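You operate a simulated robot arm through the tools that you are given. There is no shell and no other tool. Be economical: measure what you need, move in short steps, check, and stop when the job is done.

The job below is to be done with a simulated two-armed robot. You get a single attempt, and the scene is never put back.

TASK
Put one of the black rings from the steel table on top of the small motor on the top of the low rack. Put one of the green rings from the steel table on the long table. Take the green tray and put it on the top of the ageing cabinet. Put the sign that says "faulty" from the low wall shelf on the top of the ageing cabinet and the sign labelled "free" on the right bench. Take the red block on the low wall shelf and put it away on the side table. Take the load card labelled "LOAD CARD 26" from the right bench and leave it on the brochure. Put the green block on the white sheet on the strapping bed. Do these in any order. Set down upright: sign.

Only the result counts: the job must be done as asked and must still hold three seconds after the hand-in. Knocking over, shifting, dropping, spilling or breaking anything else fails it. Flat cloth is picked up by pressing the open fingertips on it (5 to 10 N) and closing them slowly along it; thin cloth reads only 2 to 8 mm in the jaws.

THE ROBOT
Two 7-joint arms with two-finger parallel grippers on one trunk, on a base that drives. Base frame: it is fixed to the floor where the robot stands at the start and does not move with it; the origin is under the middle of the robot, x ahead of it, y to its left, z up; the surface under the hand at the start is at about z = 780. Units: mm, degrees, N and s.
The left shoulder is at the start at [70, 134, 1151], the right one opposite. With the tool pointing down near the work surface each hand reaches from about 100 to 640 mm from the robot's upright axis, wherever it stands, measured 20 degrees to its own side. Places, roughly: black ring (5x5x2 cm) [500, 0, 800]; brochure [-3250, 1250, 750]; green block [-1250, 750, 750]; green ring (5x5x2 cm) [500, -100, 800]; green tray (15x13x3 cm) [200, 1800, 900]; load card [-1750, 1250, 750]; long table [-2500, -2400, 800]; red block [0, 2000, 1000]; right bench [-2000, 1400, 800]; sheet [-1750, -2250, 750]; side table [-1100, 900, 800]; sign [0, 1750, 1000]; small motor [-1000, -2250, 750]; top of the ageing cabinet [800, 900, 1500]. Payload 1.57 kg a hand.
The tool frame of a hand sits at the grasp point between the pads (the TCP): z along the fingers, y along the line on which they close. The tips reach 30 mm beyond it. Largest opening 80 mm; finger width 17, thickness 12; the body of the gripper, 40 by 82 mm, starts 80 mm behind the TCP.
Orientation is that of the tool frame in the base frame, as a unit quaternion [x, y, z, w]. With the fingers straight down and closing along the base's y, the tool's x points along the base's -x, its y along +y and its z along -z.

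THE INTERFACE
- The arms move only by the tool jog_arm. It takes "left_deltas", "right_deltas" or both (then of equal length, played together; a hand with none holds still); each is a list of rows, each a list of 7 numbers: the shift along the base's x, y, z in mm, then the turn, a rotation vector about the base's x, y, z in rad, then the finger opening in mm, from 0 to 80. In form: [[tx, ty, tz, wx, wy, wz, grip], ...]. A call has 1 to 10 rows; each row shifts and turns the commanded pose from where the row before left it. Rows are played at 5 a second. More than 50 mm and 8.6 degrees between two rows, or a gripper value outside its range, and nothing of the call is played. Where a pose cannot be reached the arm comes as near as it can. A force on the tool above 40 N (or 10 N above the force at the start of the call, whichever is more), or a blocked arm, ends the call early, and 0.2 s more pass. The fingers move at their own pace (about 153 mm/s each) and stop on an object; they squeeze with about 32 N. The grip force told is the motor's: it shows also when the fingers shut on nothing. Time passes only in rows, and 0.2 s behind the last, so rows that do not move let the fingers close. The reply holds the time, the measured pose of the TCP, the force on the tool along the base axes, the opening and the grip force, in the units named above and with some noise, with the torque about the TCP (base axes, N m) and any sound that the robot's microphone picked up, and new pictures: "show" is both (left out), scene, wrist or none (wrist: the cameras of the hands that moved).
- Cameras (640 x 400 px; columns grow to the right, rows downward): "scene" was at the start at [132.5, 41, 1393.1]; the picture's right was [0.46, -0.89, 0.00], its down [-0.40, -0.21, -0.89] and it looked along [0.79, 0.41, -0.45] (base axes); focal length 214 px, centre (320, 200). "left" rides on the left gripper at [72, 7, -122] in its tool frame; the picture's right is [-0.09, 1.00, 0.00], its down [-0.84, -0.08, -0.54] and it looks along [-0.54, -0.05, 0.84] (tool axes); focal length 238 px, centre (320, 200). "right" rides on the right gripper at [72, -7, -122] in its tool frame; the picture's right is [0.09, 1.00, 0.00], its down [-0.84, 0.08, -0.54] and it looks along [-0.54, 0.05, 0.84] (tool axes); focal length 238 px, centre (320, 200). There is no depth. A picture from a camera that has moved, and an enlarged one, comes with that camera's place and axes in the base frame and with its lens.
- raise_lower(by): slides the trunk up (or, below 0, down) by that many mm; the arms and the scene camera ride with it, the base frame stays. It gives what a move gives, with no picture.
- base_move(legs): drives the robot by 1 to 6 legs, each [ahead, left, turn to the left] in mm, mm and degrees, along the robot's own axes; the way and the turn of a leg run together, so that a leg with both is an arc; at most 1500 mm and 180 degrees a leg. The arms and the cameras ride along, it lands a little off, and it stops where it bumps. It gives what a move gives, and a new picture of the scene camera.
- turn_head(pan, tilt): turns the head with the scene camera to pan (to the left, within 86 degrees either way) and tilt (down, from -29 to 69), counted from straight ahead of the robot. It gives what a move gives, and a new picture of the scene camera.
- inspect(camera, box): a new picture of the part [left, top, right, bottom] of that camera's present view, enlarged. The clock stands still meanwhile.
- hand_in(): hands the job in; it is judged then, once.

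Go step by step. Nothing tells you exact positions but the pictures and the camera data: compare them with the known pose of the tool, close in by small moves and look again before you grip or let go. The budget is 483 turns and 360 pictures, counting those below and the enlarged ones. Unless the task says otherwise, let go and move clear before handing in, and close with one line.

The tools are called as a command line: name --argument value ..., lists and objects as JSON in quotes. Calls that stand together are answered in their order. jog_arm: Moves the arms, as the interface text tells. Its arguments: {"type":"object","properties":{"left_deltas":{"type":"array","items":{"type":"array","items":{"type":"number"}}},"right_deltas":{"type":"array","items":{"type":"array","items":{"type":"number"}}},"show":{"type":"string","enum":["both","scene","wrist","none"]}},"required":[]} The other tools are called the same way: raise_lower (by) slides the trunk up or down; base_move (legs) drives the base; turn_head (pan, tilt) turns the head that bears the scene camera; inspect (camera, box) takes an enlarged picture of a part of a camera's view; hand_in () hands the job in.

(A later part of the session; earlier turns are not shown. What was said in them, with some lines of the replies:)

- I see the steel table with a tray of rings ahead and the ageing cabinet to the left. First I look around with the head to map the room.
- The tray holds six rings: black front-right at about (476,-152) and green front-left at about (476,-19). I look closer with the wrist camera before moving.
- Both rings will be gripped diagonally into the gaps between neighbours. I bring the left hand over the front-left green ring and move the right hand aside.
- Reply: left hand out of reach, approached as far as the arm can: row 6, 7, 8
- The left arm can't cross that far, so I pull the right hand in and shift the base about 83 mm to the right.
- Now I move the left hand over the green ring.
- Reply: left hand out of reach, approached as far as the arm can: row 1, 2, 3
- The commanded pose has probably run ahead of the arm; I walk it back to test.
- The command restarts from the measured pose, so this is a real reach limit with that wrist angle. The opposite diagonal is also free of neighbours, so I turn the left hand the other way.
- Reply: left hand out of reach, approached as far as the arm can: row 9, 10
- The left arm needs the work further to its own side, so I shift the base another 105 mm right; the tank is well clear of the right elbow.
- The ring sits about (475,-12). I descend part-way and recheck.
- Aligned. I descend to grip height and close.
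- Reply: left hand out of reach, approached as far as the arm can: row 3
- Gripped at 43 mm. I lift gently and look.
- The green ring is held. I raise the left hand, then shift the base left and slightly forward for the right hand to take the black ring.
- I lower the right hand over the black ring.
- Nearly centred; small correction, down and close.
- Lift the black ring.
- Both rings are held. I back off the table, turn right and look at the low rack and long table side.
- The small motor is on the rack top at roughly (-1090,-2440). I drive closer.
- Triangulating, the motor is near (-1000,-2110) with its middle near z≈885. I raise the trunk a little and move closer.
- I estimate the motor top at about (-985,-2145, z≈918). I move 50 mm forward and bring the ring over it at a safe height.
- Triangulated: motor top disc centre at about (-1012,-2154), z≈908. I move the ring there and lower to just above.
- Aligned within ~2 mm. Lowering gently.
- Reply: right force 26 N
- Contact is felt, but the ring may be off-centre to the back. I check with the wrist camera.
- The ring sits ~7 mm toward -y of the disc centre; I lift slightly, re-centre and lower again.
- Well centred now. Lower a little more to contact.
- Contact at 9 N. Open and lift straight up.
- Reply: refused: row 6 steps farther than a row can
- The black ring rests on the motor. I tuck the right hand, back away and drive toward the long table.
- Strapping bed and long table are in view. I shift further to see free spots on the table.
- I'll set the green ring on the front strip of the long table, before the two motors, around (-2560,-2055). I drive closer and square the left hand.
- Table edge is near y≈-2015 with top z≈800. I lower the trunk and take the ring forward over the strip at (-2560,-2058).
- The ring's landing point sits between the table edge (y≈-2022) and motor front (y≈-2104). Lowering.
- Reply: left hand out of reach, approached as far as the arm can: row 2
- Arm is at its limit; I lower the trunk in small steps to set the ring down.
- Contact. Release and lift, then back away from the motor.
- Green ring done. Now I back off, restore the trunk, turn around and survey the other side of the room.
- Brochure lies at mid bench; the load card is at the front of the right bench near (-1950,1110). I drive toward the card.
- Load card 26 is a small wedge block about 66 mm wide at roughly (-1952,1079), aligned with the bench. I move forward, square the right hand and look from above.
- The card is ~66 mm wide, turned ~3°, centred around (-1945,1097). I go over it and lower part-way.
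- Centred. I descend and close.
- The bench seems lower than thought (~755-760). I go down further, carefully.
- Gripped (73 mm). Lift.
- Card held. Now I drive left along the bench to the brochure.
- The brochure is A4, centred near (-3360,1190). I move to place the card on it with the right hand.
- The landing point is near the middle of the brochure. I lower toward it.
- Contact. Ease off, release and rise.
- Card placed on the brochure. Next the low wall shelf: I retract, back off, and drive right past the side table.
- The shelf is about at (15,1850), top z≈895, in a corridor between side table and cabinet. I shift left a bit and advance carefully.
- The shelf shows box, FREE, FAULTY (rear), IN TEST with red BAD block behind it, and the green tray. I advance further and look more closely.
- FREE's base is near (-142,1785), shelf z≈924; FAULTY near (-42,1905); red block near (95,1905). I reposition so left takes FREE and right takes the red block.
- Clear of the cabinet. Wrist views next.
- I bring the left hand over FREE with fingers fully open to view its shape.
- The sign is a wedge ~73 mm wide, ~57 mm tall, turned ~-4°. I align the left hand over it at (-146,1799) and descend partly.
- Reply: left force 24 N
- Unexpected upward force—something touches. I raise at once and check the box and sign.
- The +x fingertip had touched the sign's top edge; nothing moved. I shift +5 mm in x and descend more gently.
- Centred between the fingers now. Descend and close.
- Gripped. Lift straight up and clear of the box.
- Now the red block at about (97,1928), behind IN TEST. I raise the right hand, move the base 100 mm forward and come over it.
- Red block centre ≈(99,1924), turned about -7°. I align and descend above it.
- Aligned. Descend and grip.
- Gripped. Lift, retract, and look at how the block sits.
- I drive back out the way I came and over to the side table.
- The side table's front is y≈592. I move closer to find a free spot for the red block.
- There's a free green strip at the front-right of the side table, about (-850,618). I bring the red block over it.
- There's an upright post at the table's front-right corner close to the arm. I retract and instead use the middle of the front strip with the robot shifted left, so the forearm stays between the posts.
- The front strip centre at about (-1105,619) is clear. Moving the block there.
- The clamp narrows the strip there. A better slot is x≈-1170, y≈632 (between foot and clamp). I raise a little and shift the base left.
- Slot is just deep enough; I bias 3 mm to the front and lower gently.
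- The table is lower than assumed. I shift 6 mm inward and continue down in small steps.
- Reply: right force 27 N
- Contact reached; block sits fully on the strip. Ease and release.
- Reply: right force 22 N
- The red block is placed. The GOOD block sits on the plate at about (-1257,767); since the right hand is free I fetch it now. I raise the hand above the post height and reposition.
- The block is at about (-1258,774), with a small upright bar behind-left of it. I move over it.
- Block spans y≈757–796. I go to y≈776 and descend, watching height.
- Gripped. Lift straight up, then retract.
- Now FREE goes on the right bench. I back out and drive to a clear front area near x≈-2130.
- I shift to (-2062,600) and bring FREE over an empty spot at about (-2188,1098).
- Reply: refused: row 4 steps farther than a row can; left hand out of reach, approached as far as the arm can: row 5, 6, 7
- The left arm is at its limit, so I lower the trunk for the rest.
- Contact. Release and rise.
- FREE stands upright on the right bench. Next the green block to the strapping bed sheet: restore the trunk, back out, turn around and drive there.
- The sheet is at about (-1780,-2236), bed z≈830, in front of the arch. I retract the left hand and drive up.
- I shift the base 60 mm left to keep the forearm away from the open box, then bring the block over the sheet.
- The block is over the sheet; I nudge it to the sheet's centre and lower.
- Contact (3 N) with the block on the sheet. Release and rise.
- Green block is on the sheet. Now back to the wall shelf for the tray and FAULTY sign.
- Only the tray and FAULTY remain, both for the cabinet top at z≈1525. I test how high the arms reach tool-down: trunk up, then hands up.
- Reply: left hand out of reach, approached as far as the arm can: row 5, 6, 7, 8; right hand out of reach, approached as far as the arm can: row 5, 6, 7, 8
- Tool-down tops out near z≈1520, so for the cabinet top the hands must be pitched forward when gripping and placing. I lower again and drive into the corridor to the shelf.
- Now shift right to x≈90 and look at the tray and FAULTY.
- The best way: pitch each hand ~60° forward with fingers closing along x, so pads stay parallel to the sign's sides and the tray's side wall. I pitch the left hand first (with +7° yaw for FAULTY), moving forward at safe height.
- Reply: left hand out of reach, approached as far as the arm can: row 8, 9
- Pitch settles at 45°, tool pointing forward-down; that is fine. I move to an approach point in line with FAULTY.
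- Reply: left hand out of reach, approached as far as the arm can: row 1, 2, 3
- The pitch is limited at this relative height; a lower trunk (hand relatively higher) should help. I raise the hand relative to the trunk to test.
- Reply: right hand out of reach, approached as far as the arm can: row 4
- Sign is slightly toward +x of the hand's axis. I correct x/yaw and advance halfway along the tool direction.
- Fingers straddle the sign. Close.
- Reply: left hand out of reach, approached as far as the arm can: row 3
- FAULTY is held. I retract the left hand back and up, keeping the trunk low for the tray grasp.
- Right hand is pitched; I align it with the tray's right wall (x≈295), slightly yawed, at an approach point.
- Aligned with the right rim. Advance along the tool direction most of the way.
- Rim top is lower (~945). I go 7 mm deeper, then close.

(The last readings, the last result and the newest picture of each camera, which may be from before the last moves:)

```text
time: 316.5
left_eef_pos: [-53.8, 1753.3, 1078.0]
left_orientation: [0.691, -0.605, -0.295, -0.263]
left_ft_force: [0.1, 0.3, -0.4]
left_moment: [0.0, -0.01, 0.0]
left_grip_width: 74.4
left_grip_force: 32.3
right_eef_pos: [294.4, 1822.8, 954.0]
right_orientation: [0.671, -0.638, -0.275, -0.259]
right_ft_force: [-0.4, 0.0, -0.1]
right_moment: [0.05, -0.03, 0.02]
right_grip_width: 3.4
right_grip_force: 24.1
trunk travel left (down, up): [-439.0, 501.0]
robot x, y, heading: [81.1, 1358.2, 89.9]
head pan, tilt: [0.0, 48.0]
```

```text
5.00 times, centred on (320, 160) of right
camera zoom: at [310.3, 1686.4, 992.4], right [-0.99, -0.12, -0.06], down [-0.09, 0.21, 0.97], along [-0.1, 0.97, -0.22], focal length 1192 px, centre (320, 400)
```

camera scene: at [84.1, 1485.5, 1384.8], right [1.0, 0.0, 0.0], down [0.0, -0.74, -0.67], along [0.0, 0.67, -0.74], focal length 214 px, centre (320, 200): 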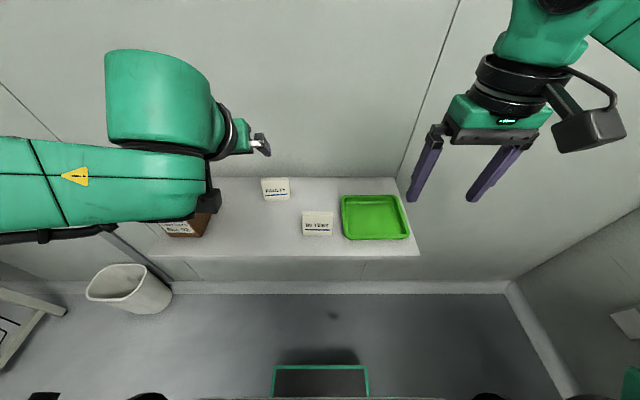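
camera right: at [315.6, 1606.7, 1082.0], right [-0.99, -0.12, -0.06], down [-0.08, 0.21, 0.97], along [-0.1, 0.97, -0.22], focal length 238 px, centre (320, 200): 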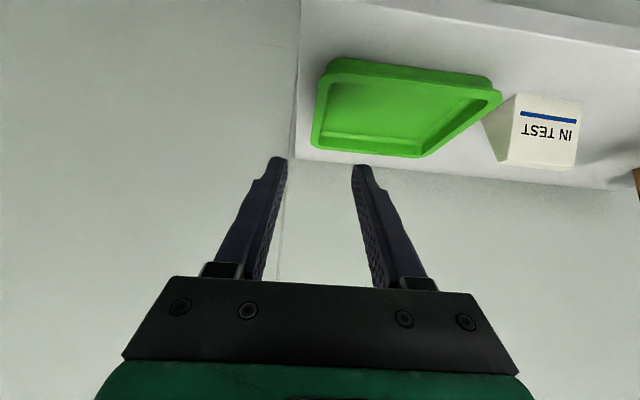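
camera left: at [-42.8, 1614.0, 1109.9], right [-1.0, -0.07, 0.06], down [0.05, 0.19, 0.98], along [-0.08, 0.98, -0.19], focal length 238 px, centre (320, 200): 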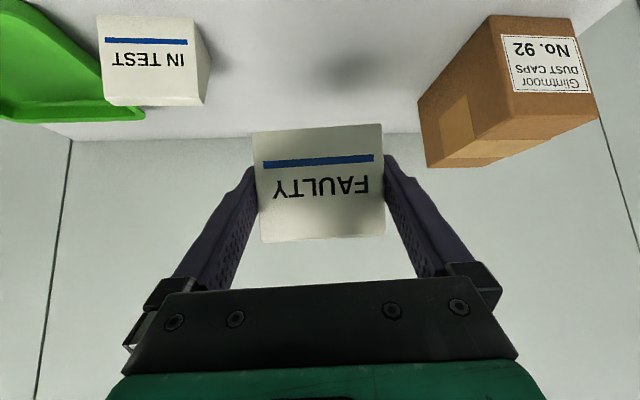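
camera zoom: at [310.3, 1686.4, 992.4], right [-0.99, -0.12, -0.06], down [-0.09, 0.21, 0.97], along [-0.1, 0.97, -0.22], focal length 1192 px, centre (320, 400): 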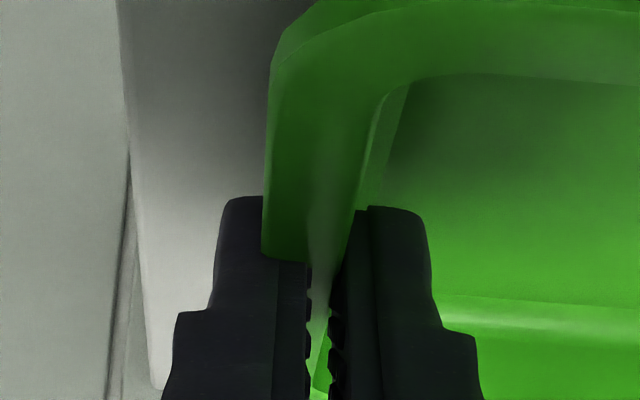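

The outer finger is tucked under the rim flange with the 3.4 mm wall pinched — a secure hold. Lift a little and check.

jog_arm --right_deltas '[[0, 0, 5, 0, 0, 0, 0], [0, 0, 10, 0, 0, 0, 0], [0, 0, 15, 0, 0, 0, 0]]' --show "none"

inspect --camera "right" --box '[0, 0, 640, 400]'

turn_head --pan -10 --tilt 20

```text
time: 317.3
left_eef_pos: [-53.4, 1752.6, 1078.0]
left_orientation: [0.691, -0.605, -0.295, -0.263]
left_ft_force: [0.1, -0.2, -0.4]
left_moment: [0.01, -0.01, 0.03]
left_grip_width: 74.0
left_grip_force: 31.9
right_eef_pos: [296.9, 1821.5, 985.1]
right_orientation: [0.671, -0.638, -0.275, -0.26]
right_ft_force: [0.6, -0.3, -0.5]
right_moment: [0.01, -0.07, -0.01]
right_grip_width: 3.4
right_grip_force: 24.4
trunk travel left (down, up): [-439.0, 501.0]
robot x, y, heading: [81.9, 1355.1, 89.9]
head pan, tilt: [0.0, 48.0]
```

```text
1.00 times, centred on (320, 200) of right (not enlarged: the box is as wide or as high as the picture)
camera zoom: at [310.6, 1686.5, 1022.5], right [-0.99, -0.12, -0.06], down [-0.09, 0.21, 0.97], along [-0.1, 0.97, -0.22], focal length 238 px, centre (320, 200)
```

zoom: 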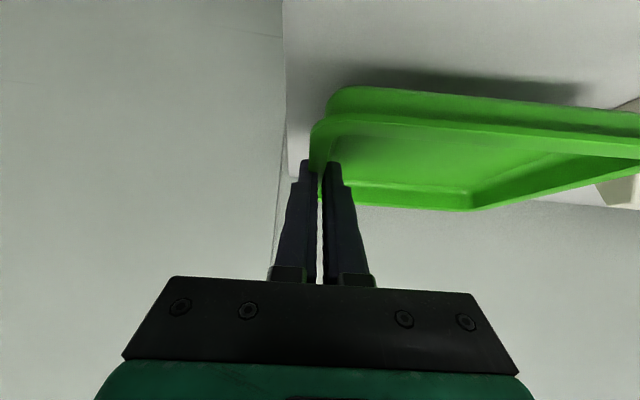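

```text
time: 318.2
left_eef_pos: [-54.2, 1752.8, 1077.8]
left_orientation: [0.69, -0.606, -0.295, -0.264]
left_ft_force: [0.8, -0.3, -1.3]
left_moment: [-0.01, 0.0, -0.01]
left_grip_width: 74.3
left_grip_force: 32.3
right_eef_pos: [296.4, 1822.8, 984.9]
right_orientation: [0.671, -0.637, -0.275, -0.259]
right_ft_force: [-0.1, -0.5, -0.8]
right_moment: [-0.07, -0.07, 0.01]
right_grip_width: 3.1
right_grip_force: 24.3
trunk travel left (down, up): [-439.0, 501.0]
robot x, y, heading: [82.3, 1356.3, 89.8]
head pan, tilt: [-10.0, 20.0]
camera scene: at [100.4, 1498.4, 1117.5], right [0.98, -0.18, 0.0], down [-0.06, -0.34, -0.94], along [0.16, 0.92, -0.34], focal length 214 px, centre (320, 200)
```

scene: 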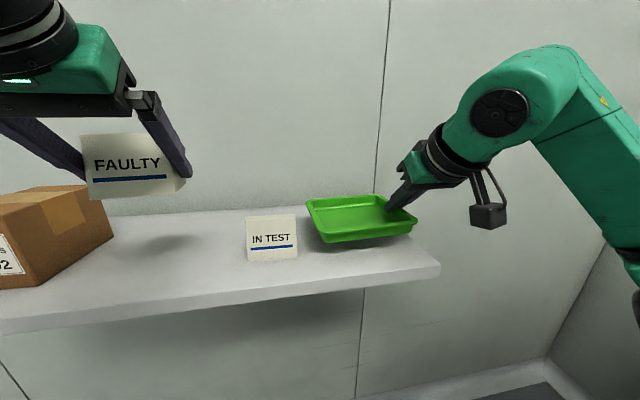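

Tray is held level. Raise the trunk to clear everything, then drive out of the shelf area.

raise_lower --by 170

jog_arm --right_deltas '[[0, -25, 10, 0, 0, 0, 0], [0, -25, 10, 0, 0, 0, 0], [0, -25, 10, 0, 0, 0, 0]]' --left_deltas '[[0, 0, 0, 0, 0, 0, 60], [0, 0, 0, 0, 0, 0, 60], [0, 0, 0, 0, 0, 0, 60]]' --show "none"

```text
time: 320.2
left_eef_pos: [-55.5, 1752.7, 1248.1]
left_orientation: [0.691, -0.605, -0.295, -0.263]
left_ft_force: [0.4, -0.3, -1.0]
left_moment: [-0.02, -0.01, 0.0]
left_grip_width: 74.1
left_grip_force: 32.1
right_eef_pos: [296.0, 1821.7, 1155.4]
right_orientation: [0.671, -0.638, -0.275, -0.259]
right_ft_force: [0.6, 0.3, -1.4]
right_moment: [-0.02, -0.06, 0.01]
right_grip_width: 3.6
right_grip_force: 24.2
trunk travel left (down, up): [-609.0, 331.0]
robot x, y, heading: [84.9, 1352.1, 90.2]
head pan, tilt: [-10.0, 20.0]
```

```text
time: 321.0
left_eef_pos: [-54.6, 1751.7, 1249.5]
left_orientation: [0.691, -0.605, -0.295, -0.264]
left_ft_force: [0.2, -1.0, -0.7]
left_moment: [-0.01, 0.03, -0.04]
left_grip_width: 74.1
left_grip_force: 31.9
right_eef_pos: [296.3, 1746.3, 1185.4]
right_orientation: [0.671, -0.638, -0.275, -0.26]
right_ft_force: [0.3, -0.3, -1.0]
right_moment: [-0.02, -0.03, 0.01]
right_grip_width: 3.3
right_grip_force: 24.5
trunk travel left (down, up): [-609.0, 331.0]
robot x, y, heading: [82.4, 1358.9, 89.8]
head pan, tilt: [-10.0, 20.0]
```

I raise the arms further relative to the trunk to check the cabinet-top pose is reachable.

jog_arm --right_deltas '[[0, 0, 22, 0, 0, 0, 0], [0, 0, 22, 0, 0, 0, 0], [0, 0, 22, 0, 0, 0, 0], [0, 0, 22, 0, 0, 0, 0]]' --left_deltas '[[0, 0, 10, 0, 0, 0, 60], [0, 0, 10, 0, 0, 0, 60], [0, 0, 10, 0, 0, 0, 60], [0, 0, 10, 0, 0, 0, 60]]' --show "none"

```text
time: 322.0
left_eef_pos: [-55.2, 1750.6, 1289.8]
left_orientation: [0.691, -0.605, -0.295, -0.264]
left_ft_force: [0.0, 0.7, -1.0]
left_moment: [0.0, 0.01, 0.01]
left_grip_width: 74.4
left_grip_force: 32.1
right_eef_pos: [296.4, 1747.9, 1271.7]
right_orientation: [0.67, -0.638, -0.275, -0.261]
right_ft_force: [-0.2, -0.5, -0.7]
right_moment: [0.01, -0.07, 0.01]
right_grip_width: 2.9
right_grip_force: 24.9
trunk travel left (down, up): [-609.0, 331.0]
robot x, y, heading: [82.0, 1357.8, 89.9]
head pan, tilt: [-10.0, 20.0]
```

Reachable. Now drive out, turn to face the cabinet, and raise the trunk.

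base_move --legs '[[0, 235, 0], [-430, 0, 0]]'

base_move --legs '[[0, 0, -90]]'

raise_lower --by 330

turn_head --pan 0 --tilt 20

```text
time: 325.9
left_eef_pos: [-285.1, 1319.8, 1288.7]
left_orientation: [0.69, -0.606, -0.294, -0.264]
left_ft_force: [0.5, -0.8, -0.4]
left_moment: [-0.03, 0.03, 0.01]
left_grip_width: 74.2
left_grip_force: 31.5
right_eef_pos: [63.3, 1313.6, 1271.6]
right_orientation: [0.671, -0.638, -0.275, -0.259]
right_ft_force: [-0.5, 0.2, -0.5]
right_moment: [0.0, -0.05, -0.02]
right_grip_width: 3.5
right_grip_force: 24.6
trunk travel left (down, up): [-609.0, 331.0]
robot x, y, heading: [-151.7, 927.1, 89.6]
head pan, tilt: [-10.0, 20.0]
camera scene: at [-132.3, 1064.7, 1287.5], right [0.98, -0.18, 0.0], down [-0.06, -0.34, -0.94], along [0.17, 0.92, -0.34], focal length 214 px, centre (320, 200)
```

scene: 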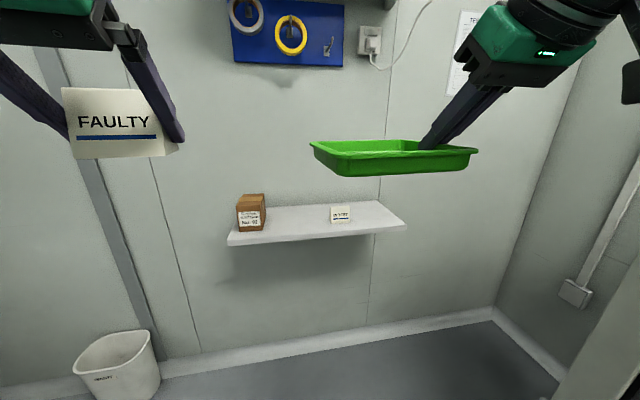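

```text
time: 330.2
left_eef_pos: [245.8, 1061.1, 1288.8]
left_orientation: [-0.06, 0.916, 0.022, 0.396]
left_ft_force: [-0.5, -0.4, -1.9]
left_moment: [0.03, 0.02, 0.01]
left_grip_width: 74.2
left_grip_force: 32.2
right_eef_pos: [238.2, 710.4, 1273.0]
right_orientation: [-0.023, 0.926, 0.012, 0.378]
right_ft_force: [0.2, 0.5, -0.8]
right_moment: [-0.07, 0.01, 0.02]
right_grip_width: 3.2
right_grip_force: 24.3
trunk travel left (down, up): [-609.0, 331.0]
robot x, y, heading: [-149.9, 924.8, -0.2]
head pan, tilt: [-10.0, 20.0]
camera scene: at [-7.0, 905.7, 1287.6], right [-0.18, -0.98, 0.0], down [-0.34, 0.06, -0.94], along [0.93, -0.17, -0.34], focal length 214 px, centre (320, 200)
```

scene: 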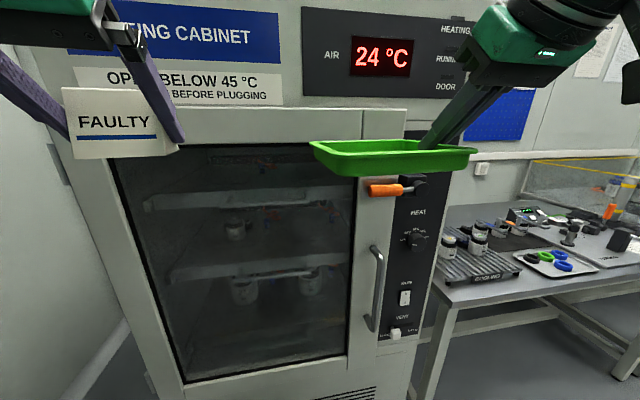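

```text
time: 333.4
left_eef_pos: [245.6, 1060.7, 1618.8]
left_orientation: [-0.06, 0.916, 0.022, 0.395]
left_ft_force: [0.0, 0.1, -0.7]
left_moment: [0.0, 0.02, 0.0]
left_grip_width: 74.0
left_grip_force: 31.8
right_eef_pos: [239.7, 709.6, 1602.6]
right_orientation: [-0.023, 0.926, 0.011, 0.377]
right_ft_force: [0.4, 0.7, -0.4]
right_moment: [-0.04, 0.01, -0.02]
right_grip_width: 3.2
right_grip_force: 24.6
trunk travel left (down, up): [-939.0, 1.0]
robot x, y, heading: [-149.0, 921.5, -0.1]
head pan, tilt: [-10.0, 20.0]
```

```text
time: 334.1
left_eef_pos: [244.9, 1060.2, 1618.2]
left_orientation: [-0.06, 0.916, 0.022, 0.395]
left_ft_force: [-0.1, 1.2, -0.9]
left_moment: [0.01, 0.01, 0.01]
left_grip_width: 74.4
left_grip_force: 31.8
right_eef_pos: [239.0, 710.2, 1602.0]
right_orientation: [-0.024, 0.926, 0.011, 0.377]
right_ft_force: [-0.2, 0.3, -1.3]
right_moment: [-0.08, 0.01, 0.01]
right_grip_width: 3.2
right_grip_force: 24.2
trunk travel left (down, up): [-939.0, 1.0]
robot x, y, heading: [-153.4, 923.1, 0.1]
head pan, tilt: [0.0, 20.0]
camera scene: at [-5.5, 921.8, 1617.6], right [0.0, -1.0, 0.0], down [-0.34, 0.0, -0.94], along [0.94, 0.0, -0.34], focal length 214 px, centre (320, 200)
```

scene: 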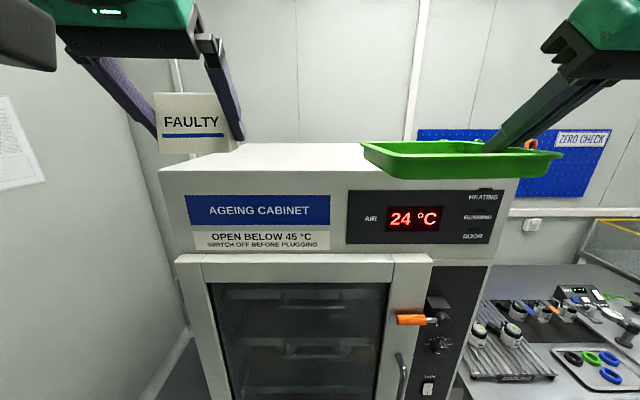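

Cabinet front face is at x≈455, top z≈1516. Hands are well above. I drive forward in two steps.

base_move --legs '[[200, 0, 0]]'

turn_head --pan 0 --tilt 35

```text
time: 335.7
left_eef_pos: [439.3, 1061.0, 1620.9]
left_orientation: [-0.061, 0.916, 0.022, 0.396]
left_ft_force: [-0.6, 0.7, 0.2]
left_moment: [0.04, -0.02, 0.01]
left_grip_width: 74.0
left_grip_force: 31.7
right_eef_pos: [434.8, 709.2, 1604.0]
right_orientation: [-0.024, 0.924, 0.011, 0.38]
right_ft_force: [-0.9, 0.3, -0.3]
right_moment: [-0.08, 0.02, -0.01]
right_grip_width: 3.1
right_grip_force: 24.4
trunk travel left (down, up): [-939.0, 1.0]
robot x, y, heading: [51.0, 923.7, -0.2]
head pan, tilt: [0.0, 20.0]
camera scene: at [189.0, 921.3, 1618.2], right [0.0, -1.0, 0.0], down [-0.34, 0.0, -0.94], along [0.94, 0.0, -0.34], focal length 214 px, centre (320, 200)
```

scene: 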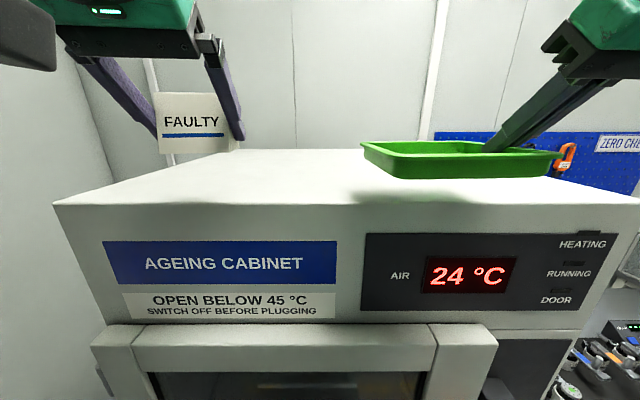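

```text
time: 336.5
left_eef_pos: [443.8, 1059.8, 1618.6]
left_orientation: [-0.061, 0.916, 0.023, 0.396]
left_ft_force: [0.1, -0.2, -0.5]
left_moment: [0.01, -0.02, 0.01]
left_grip_width: 74.3
left_grip_force: 32.1
right_eef_pos: [439.1, 708.9, 1601.6]
right_orientation: [-0.023, 0.925, 0.011, 0.378]
right_ft_force: [-0.1, 0.5, -0.5]
right_moment: [-0.03, 0.02, -0.03]
right_grip_width: 3.1
right_grip_force: 24.6
trunk travel left (down, up): [-939.0, 1.0]
robot x, y, heading: [50.4, 920.6, -0.1]
head pan, tilt: [0.0, 35.0]
camera scene: at [188.4, 921.3, 1594.0], right [0.0, -1.0, 0.0], down [-0.57, 0.0, -0.82], along [0.82, 0.0, -0.57], focal length 214 px, centre (320, 200)
```

scene: 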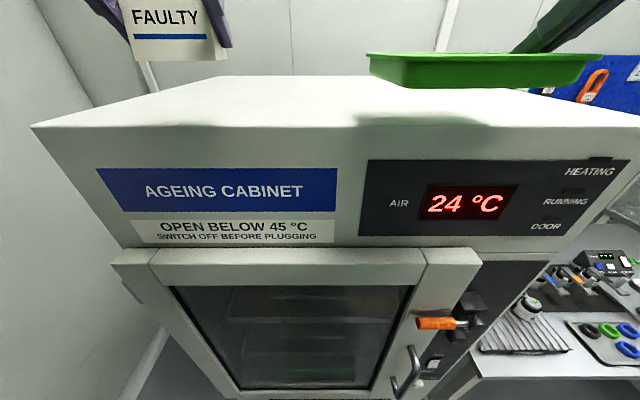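

Front edge x≈461, top z≈1515. Forward another 105 mm to put the items over the top.

base_move --legs '[[105, 0, 0]]'

turn_head --pan 0 --tilt 15

```text
time: 337.7
left_eef_pos: [537.6, 1059.5, 1622.0]
left_orientation: [-0.061, 0.915, 0.022, 0.399]
left_ft_force: [-1.6, 0.8, -1.3]
left_moment: [-0.03, -0.04, -0.01]
left_grip_width: 74.2
left_grip_force: 32.6
right_eef_pos: [532.6, 709.2, 1605.8]
right_orientation: [-0.023, 0.924, 0.011, 0.382]
right_ft_force: [-1.3, 0.5, -1.3]
right_moment: [-0.05, -0.05, -0.03]
right_grip_width: 3.0
right_grip_force: 24.4
trunk travel left (down, up): [-939.0, 1.0]
robot x, y, heading: [152.7, 922.5, -0.1]
head pan, tilt: [0.0, 35.0]
camera scene: at [282.1, 921.2, 1595.0], right [0.0, -1.0, 0.0], down [-0.57, 0.0, -0.82], along [0.82, 0.0, -0.57], focal length 214 px, centre (320, 200)
```

scene: 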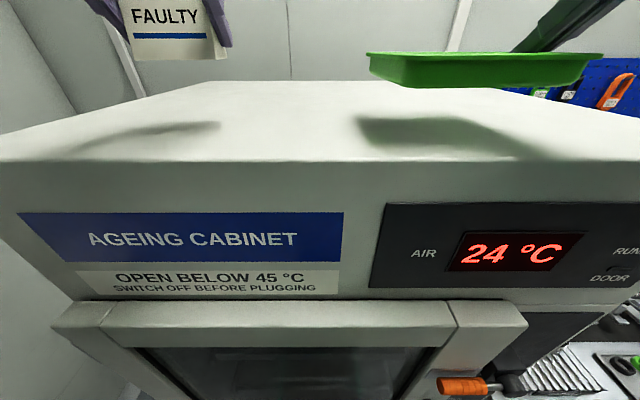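

```text
time: 338.5
left_eef_pos: [548.7, 1060.5, 1619.9]
left_orientation: [-0.06, 0.916, 0.021, 0.396]
left_ft_force: [0.2, 0.0, -0.3]
left_moment: [-0.02, 0.03, 0.03]
left_grip_width: 74.1
left_grip_force: 32.0
right_eef_pos: [544.2, 708.5, 1603.4]
right_orientation: [-0.023, 0.925, 0.011, 0.379]
right_ft_force: [0.5, -0.2, -1.4]
right_moment: [0.0, 0.02, -0.04]
right_grip_width: 3.1
right_grip_force: 24.6
trunk travel left (down, up): [-939.0, 1.0]
robot x, y, heading: [152.7, 921.8, 0.0]
head pan, tilt: [0.0, 15.0]
camera scene: at [299.1, 921.2, 1625.8], right [0.0, -1.0, 0.0], down [-0.26, 0.0, -0.97], along [0.97, 0.0, -0.26], focal length 214 px, centre (320, 200)
```

scene: 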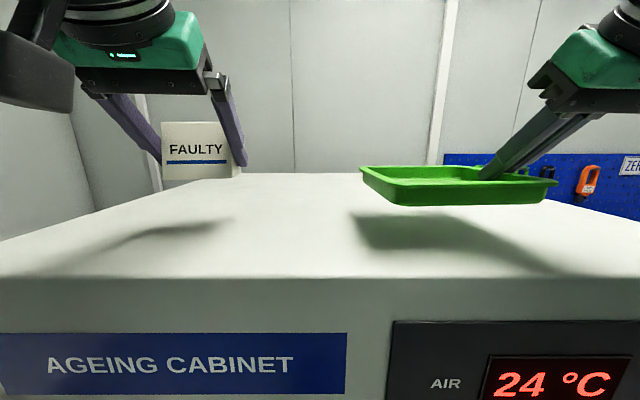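

Both items hover over the cabinet top. I lower the trunk 50 mm, then finish each by hand.

raise_lower --by -48

inspect --camera "scene" --box '[120, 80, 600, 320]'

```text
time: 339.4
left_eef_pos: [548.4, 1060.7, 1571.8]
left_orientation: [-0.06, 0.916, 0.021, 0.395]
left_ft_force: [-0.7, 0.6, -0.9]
left_moment: [0.03, -0.03, -0.01]
left_grip_width: 74.1
left_grip_force: 31.9
right_eef_pos: [543.7, 710.5, 1553.9]
right_orientation: [-0.023, 0.925, 0.011, 0.379]
right_ft_force: [-0.5, -0.9, 0.3]
right_moment: [-0.02, -0.09, 0.0]
right_grip_width: 3.4
right_grip_force: 24.0
trunk travel left (down, up): [-891.0, 49.0]
robot x, y, heading: [156.0, 920.7, 0.1]
head pan, tilt: [0.0, 15.0]
```

```text
1.33 times, centred on (360, 200) of scene
camera zoom: at [299.6, 921.3, 1577.8], right [0.0, -1.0, 0.0], down [-0.26, 0.0, -0.97], along [0.97, 0.0, -0.26], focal length 286 px, centre (267, 200)
```

zoom: 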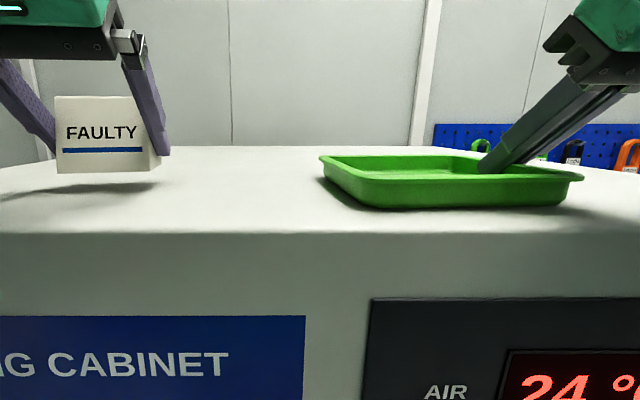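

jog_arm --right_deltas '[[0, 0, -3, 0, 0, 0, 0], [0, 0, -3, 0, 0, 0, 0], [0, 0, 0, 0, 0, 0, 0]]' --left_deltas '[[0, 0, -8, 0, 0, 0, 60], [0, 0, -6, 0, 0, 0, 60], [0, 0, -4, 0, 0, 0, 60]]' --show "none"

inspect --camera "scene" --box '[120, 80, 600, 320]'

```text
time: 340.2
left_eef_pos: [548.2, 1060.4, 1554.9]
left_orientation: [-0.061, 0.916, 0.021, 0.396]
left_ft_force: [-0.4, 0.3, -0.5]
left_moment: [0.0, -0.01, -0.01]
left_grip_width: 74.0
left_grip_force: 31.9
right_eef_pos: [542.8, 710.0, 1550.6]
right_orientation: [-0.023, 0.924, 0.012, 0.382]
right_ft_force: [5.7, -4.7, 28.6]
right_moment: [-0.02, -0.62, -0.06]
right_grip_width: 3.4
right_grip_force: 23.8
trunk travel left (down, up): [-891.0, 49.0]
robot x, y, heading: [155.5, 918.6, -0.3]
head pan, tilt: [0.0, 15.0]
```

```text
1.33 times, centred on (360, 200) of scene
camera zoom: at [298.5, 921.3, 1578.2], right [0.0, -1.0, 0.0], down [-0.26, 0.0, -0.97], along [0.97, 0.0, -0.26], focal length 286 px, centre (267, 200)
```

zoom: 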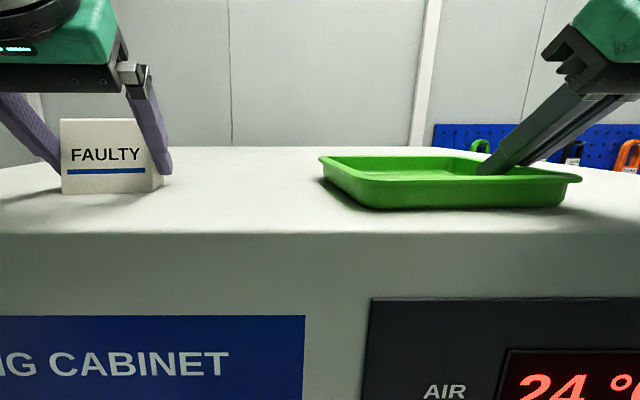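

jog_arm --right_deltas '[[0, 0, 2, 0, 0, 0, 0], [0, 0, 0, 0, 0, 0, 0], [0, 0, 0, 0, 0, 0, 0]]' --left_deltas '[[0, 0, -2, 0, 0, 0, 60], [0, 0, -2, 0, 0, 0, 60], [0, 0, -1, 0, 0, 0, 60]]' --show "none"

```text
time: 341.0
left_eef_pos: [547.3, 1060.5, 1551.7]
left_orientation: [-0.06, 0.914, 0.02, 0.4]
left_ft_force: [4.3, -1.0, 28.6]
left_moment: [0.21, -0.18, -0.02]
left_grip_width: 74.6
left_grip_force: 31.7
right_eef_pos: [542.3, 709.7, 1550.3]
right_orientation: [-0.024, 0.925, 0.011, 0.379]
right_ft_force: [3.1, 2.4, 9.7]
right_moment: [0.08, -0.59, 0.08]
right_grip_width: 3.2
right_grip_force: 24.7
trunk travel left (down, up): [-891.0, 49.0]
robot x, y, heading: [154.6, 924.1, -0.2]
head pan, tilt: [0.0, 15.0]
```

Both touch. Ease off, check forces.

jog_arm --right_deltas '[[0, 0, 0.7, 0, 0, 0, 0], [0, 0, 0, 0, 0, 0, 0]]' --left_deltas '[[0, 0, 1.5, 0, 0, 0, 60], [0, 0, 0, 0, 0, 0, 60]]' --show "none"

```text
time: 341.6
left_eef_pos: [547.6, 1060.4, 1551.8]
left_orientation: [-0.06, 0.916, 0.022, 0.396]
left_ft_force: [3.2, 0.9, 20.4]
left_moment: [0.06, -0.41, -0.06]
left_grip_width: 74.5
left_grip_force: 32.0
right_eef_pos: [541.5, 709.7, 1550.9]
right_orientation: [-0.024, 0.925, 0.011, 0.378]
right_ft_force: [-1.1, 0.3, 1.0]
right_moment: [-0.03, -0.07, 0.03]
right_grip_width: 3.1
right_grip_force: 24.1
trunk travel left (down, up): [-891.0, 49.0]
robot x, y, heading: [155.1, 922.5, -0.2]
head pan, tilt: [0.0, 15.0]
```

jog_arm --right_deltas '[[0, 0, 0, 0, 0, 0, 15], [0, 0, 0, 0, 0, 0, 30], [0, 0, 0, 0, 0, 0, 44], [0, 0, 0, 0, 0, 0, 44]]' --left_deltas '[[0, 0, 1, 0, 0, 0, 60], [0, 0, 0.5, 0, 0, 0, 60], [0, 0, 0, 0, 0, 0, 60], [0, 0, 0, 0, 0, 0, 60]]' --show "scene"

```text
time: 342.6
left_eef_pos: [548.5, 1059.1, 1550.7]
left_orientation: [-0.06, 0.917, 0.022, 0.394]
left_ft_force: [-0.9, 0.8, 3.3]
left_moment: [0.07, -0.09, 0.03]
left_grip_width: 74.2
left_grip_force: 31.4
right_eef_pos: [542.2, 709.8, 1552.0]
right_orientation: [-0.023, 0.925, 0.01, 0.38]
right_ft_force: [0.1, -0.8, -0.8]
right_moment: [0.01, 0.04, 0.02]
right_grip_width: 44.0
right_grip_force: 0.1
trunk travel left (down, up): [-891.0, 49.0]
robot x, y, heading: [155.7, 924.0, -0.1]
head pan, tilt: [0.0, 15.0]
camera scene: at [298.1, 920.9, 1577.8], right [0.0, -1.0, 0.0], down [-0.26, 0.0, -0.97], along [0.97, 0.0, -0.26], focal length 214 px, centre (320, 200)
```

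scene: 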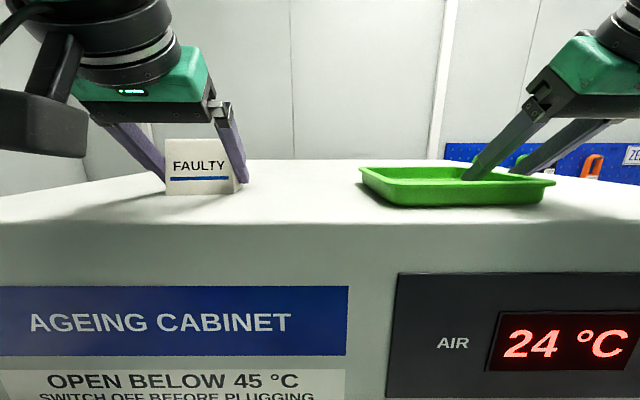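

Tray released. Now release the sign and retract both along their tool axes.

jog_arm --right_deltas '[[0, 0, 0, 0, 0, 0, 44], [0, 0, 0, 0, 0, 0, 44], [-7, 0, 8, 0, 0, 0, 44], [-15, 0, 15, 0, 0, 0, 44], [-20, 0, 20, 0, 0, 0, 44], [-20, 0, 20, 0, 0, 0, 44]]' --left_deltas '[[0, 0, 0, 0, 0, 0, 80], [0, 0, 0, 0, 0, 0, 80], [-7, -0.9, 6.9, 0, 0, 0, 80], [-14, -1.8, 13.8, 0, 0, 0, 80], [-21, -2.6, 20, 0, 0, 0, 80], [-21, -2.6, 20, 0, 0, 0, 80]]' --show "scene"

```text
time: 344.0
left_eef_pos: [483.7, 1058.6, 1608.3]
left_orientation: [-0.061, 0.916, 0.02, 0.396]
left_ft_force: [-0.4, 0.6, 0.7]
left_moment: [-0.03, 0.03, -0.02]
left_grip_width: 80.0
left_grip_force: 0.1
left hand out of reach, approached as far as the arm can: row 6
right_eef_pos: [483.5, 711.5, 1615.9]
right_orientation: [-0.023, 0.925, 0.011, 0.379]
right_ft_force: [-0.9, -1.4, -0.6]
right_moment: [0.0, -0.02, -0.05]
right_grip_width: 44.1
right_grip_force: 0.1
trunk travel left (down, up): [-891.0, 49.0]
robot x, y, heading: [156.8, 923.1, 0.1]
head pan, tilt: [0.0, 15.0]
camera scene: at [298.8, 922.0, 1577.9], right [0.0, -1.0, 0.0], down [-0.26, 0.0, -0.97], along [0.97, 0.0, -0.26], focal length 214 px, centre (320, 200)
```

scene: 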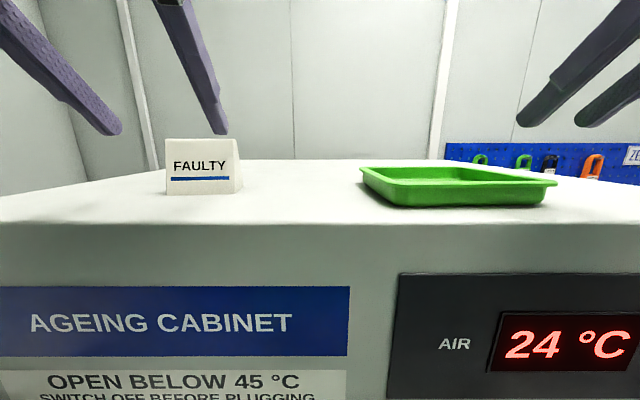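

Both rest upright on the cabinet top. I back away for a final look.

base_move --legs '[[-350, 0, 0]]'

inspect --camera "scene" --box '[160, 100, 480, 300]'

```text
time: 346.3
left_eef_pos: [140.0, 1058.0, 1606.3]
left_orientation: [-0.059, 0.917, 0.021, 0.395]
left_ft_force: [0.8, 0.8, -0.2]
left_moment: [0.01, 0.02, 0.04]
left_grip_width: 80.1
left_grip_force: 0.1
right_eef_pos: [137.1, 710.6, 1613.6]
right_orientation: [-0.023, 0.926, 0.011, 0.377]
right_ft_force: [0.0, 0.4, -0.5]
right_moment: [0.01, 0.03, -0.01]
right_grip_width: 44.2
right_grip_force: 0.1
trunk travel left (down, up): [-891.0, 49.0]
robot x, y, heading: [-194.2, 922.5, -0.3]
head pan, tilt: [0.0, 15.0]
camera scene: at [-45.8, 921.9, 1577.4], right [0.0, -1.0, 0.0], down [-0.26, 0.0, -0.97], along [0.97, 0.0, -0.26], focal length 214 px, centre (320, 200)
```

scene: 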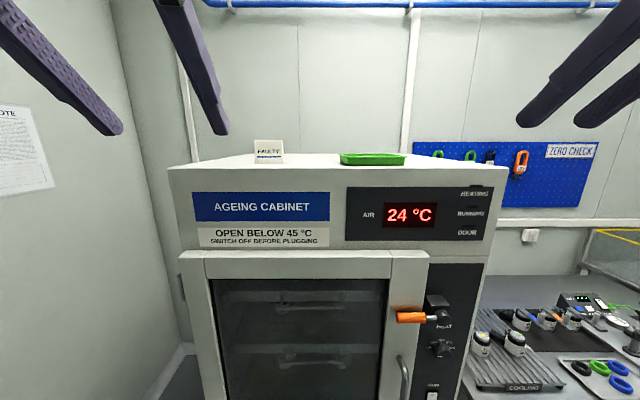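

```text
2.00 times, centred on (320, 200) of scene
camera zoom: at [-45.8, 921.9, 1577.4], right [0.0, -1.0, 0.0], down [-0.26, 0.0, -0.97], along [0.97, 0.0, -0.26], focal length 429 px, centre (320, 200)
```

zoom: 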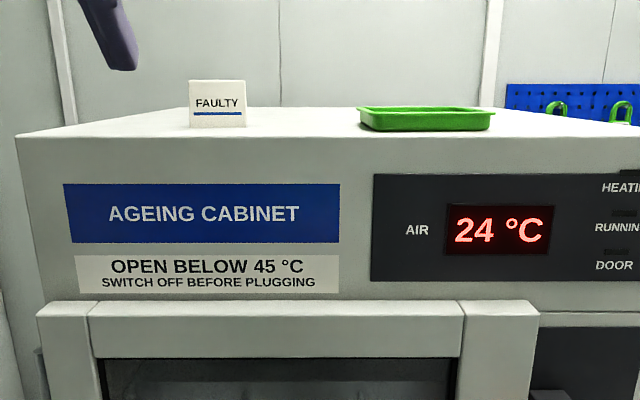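

All eight placements are done, the hands are empty and clear, so I hand in now.

hand_in

```text
The job is handed in.
```

All the items are where you asked, with both signs standing upright and the hands clear. I handed the job in, but the reply gave no verdict.
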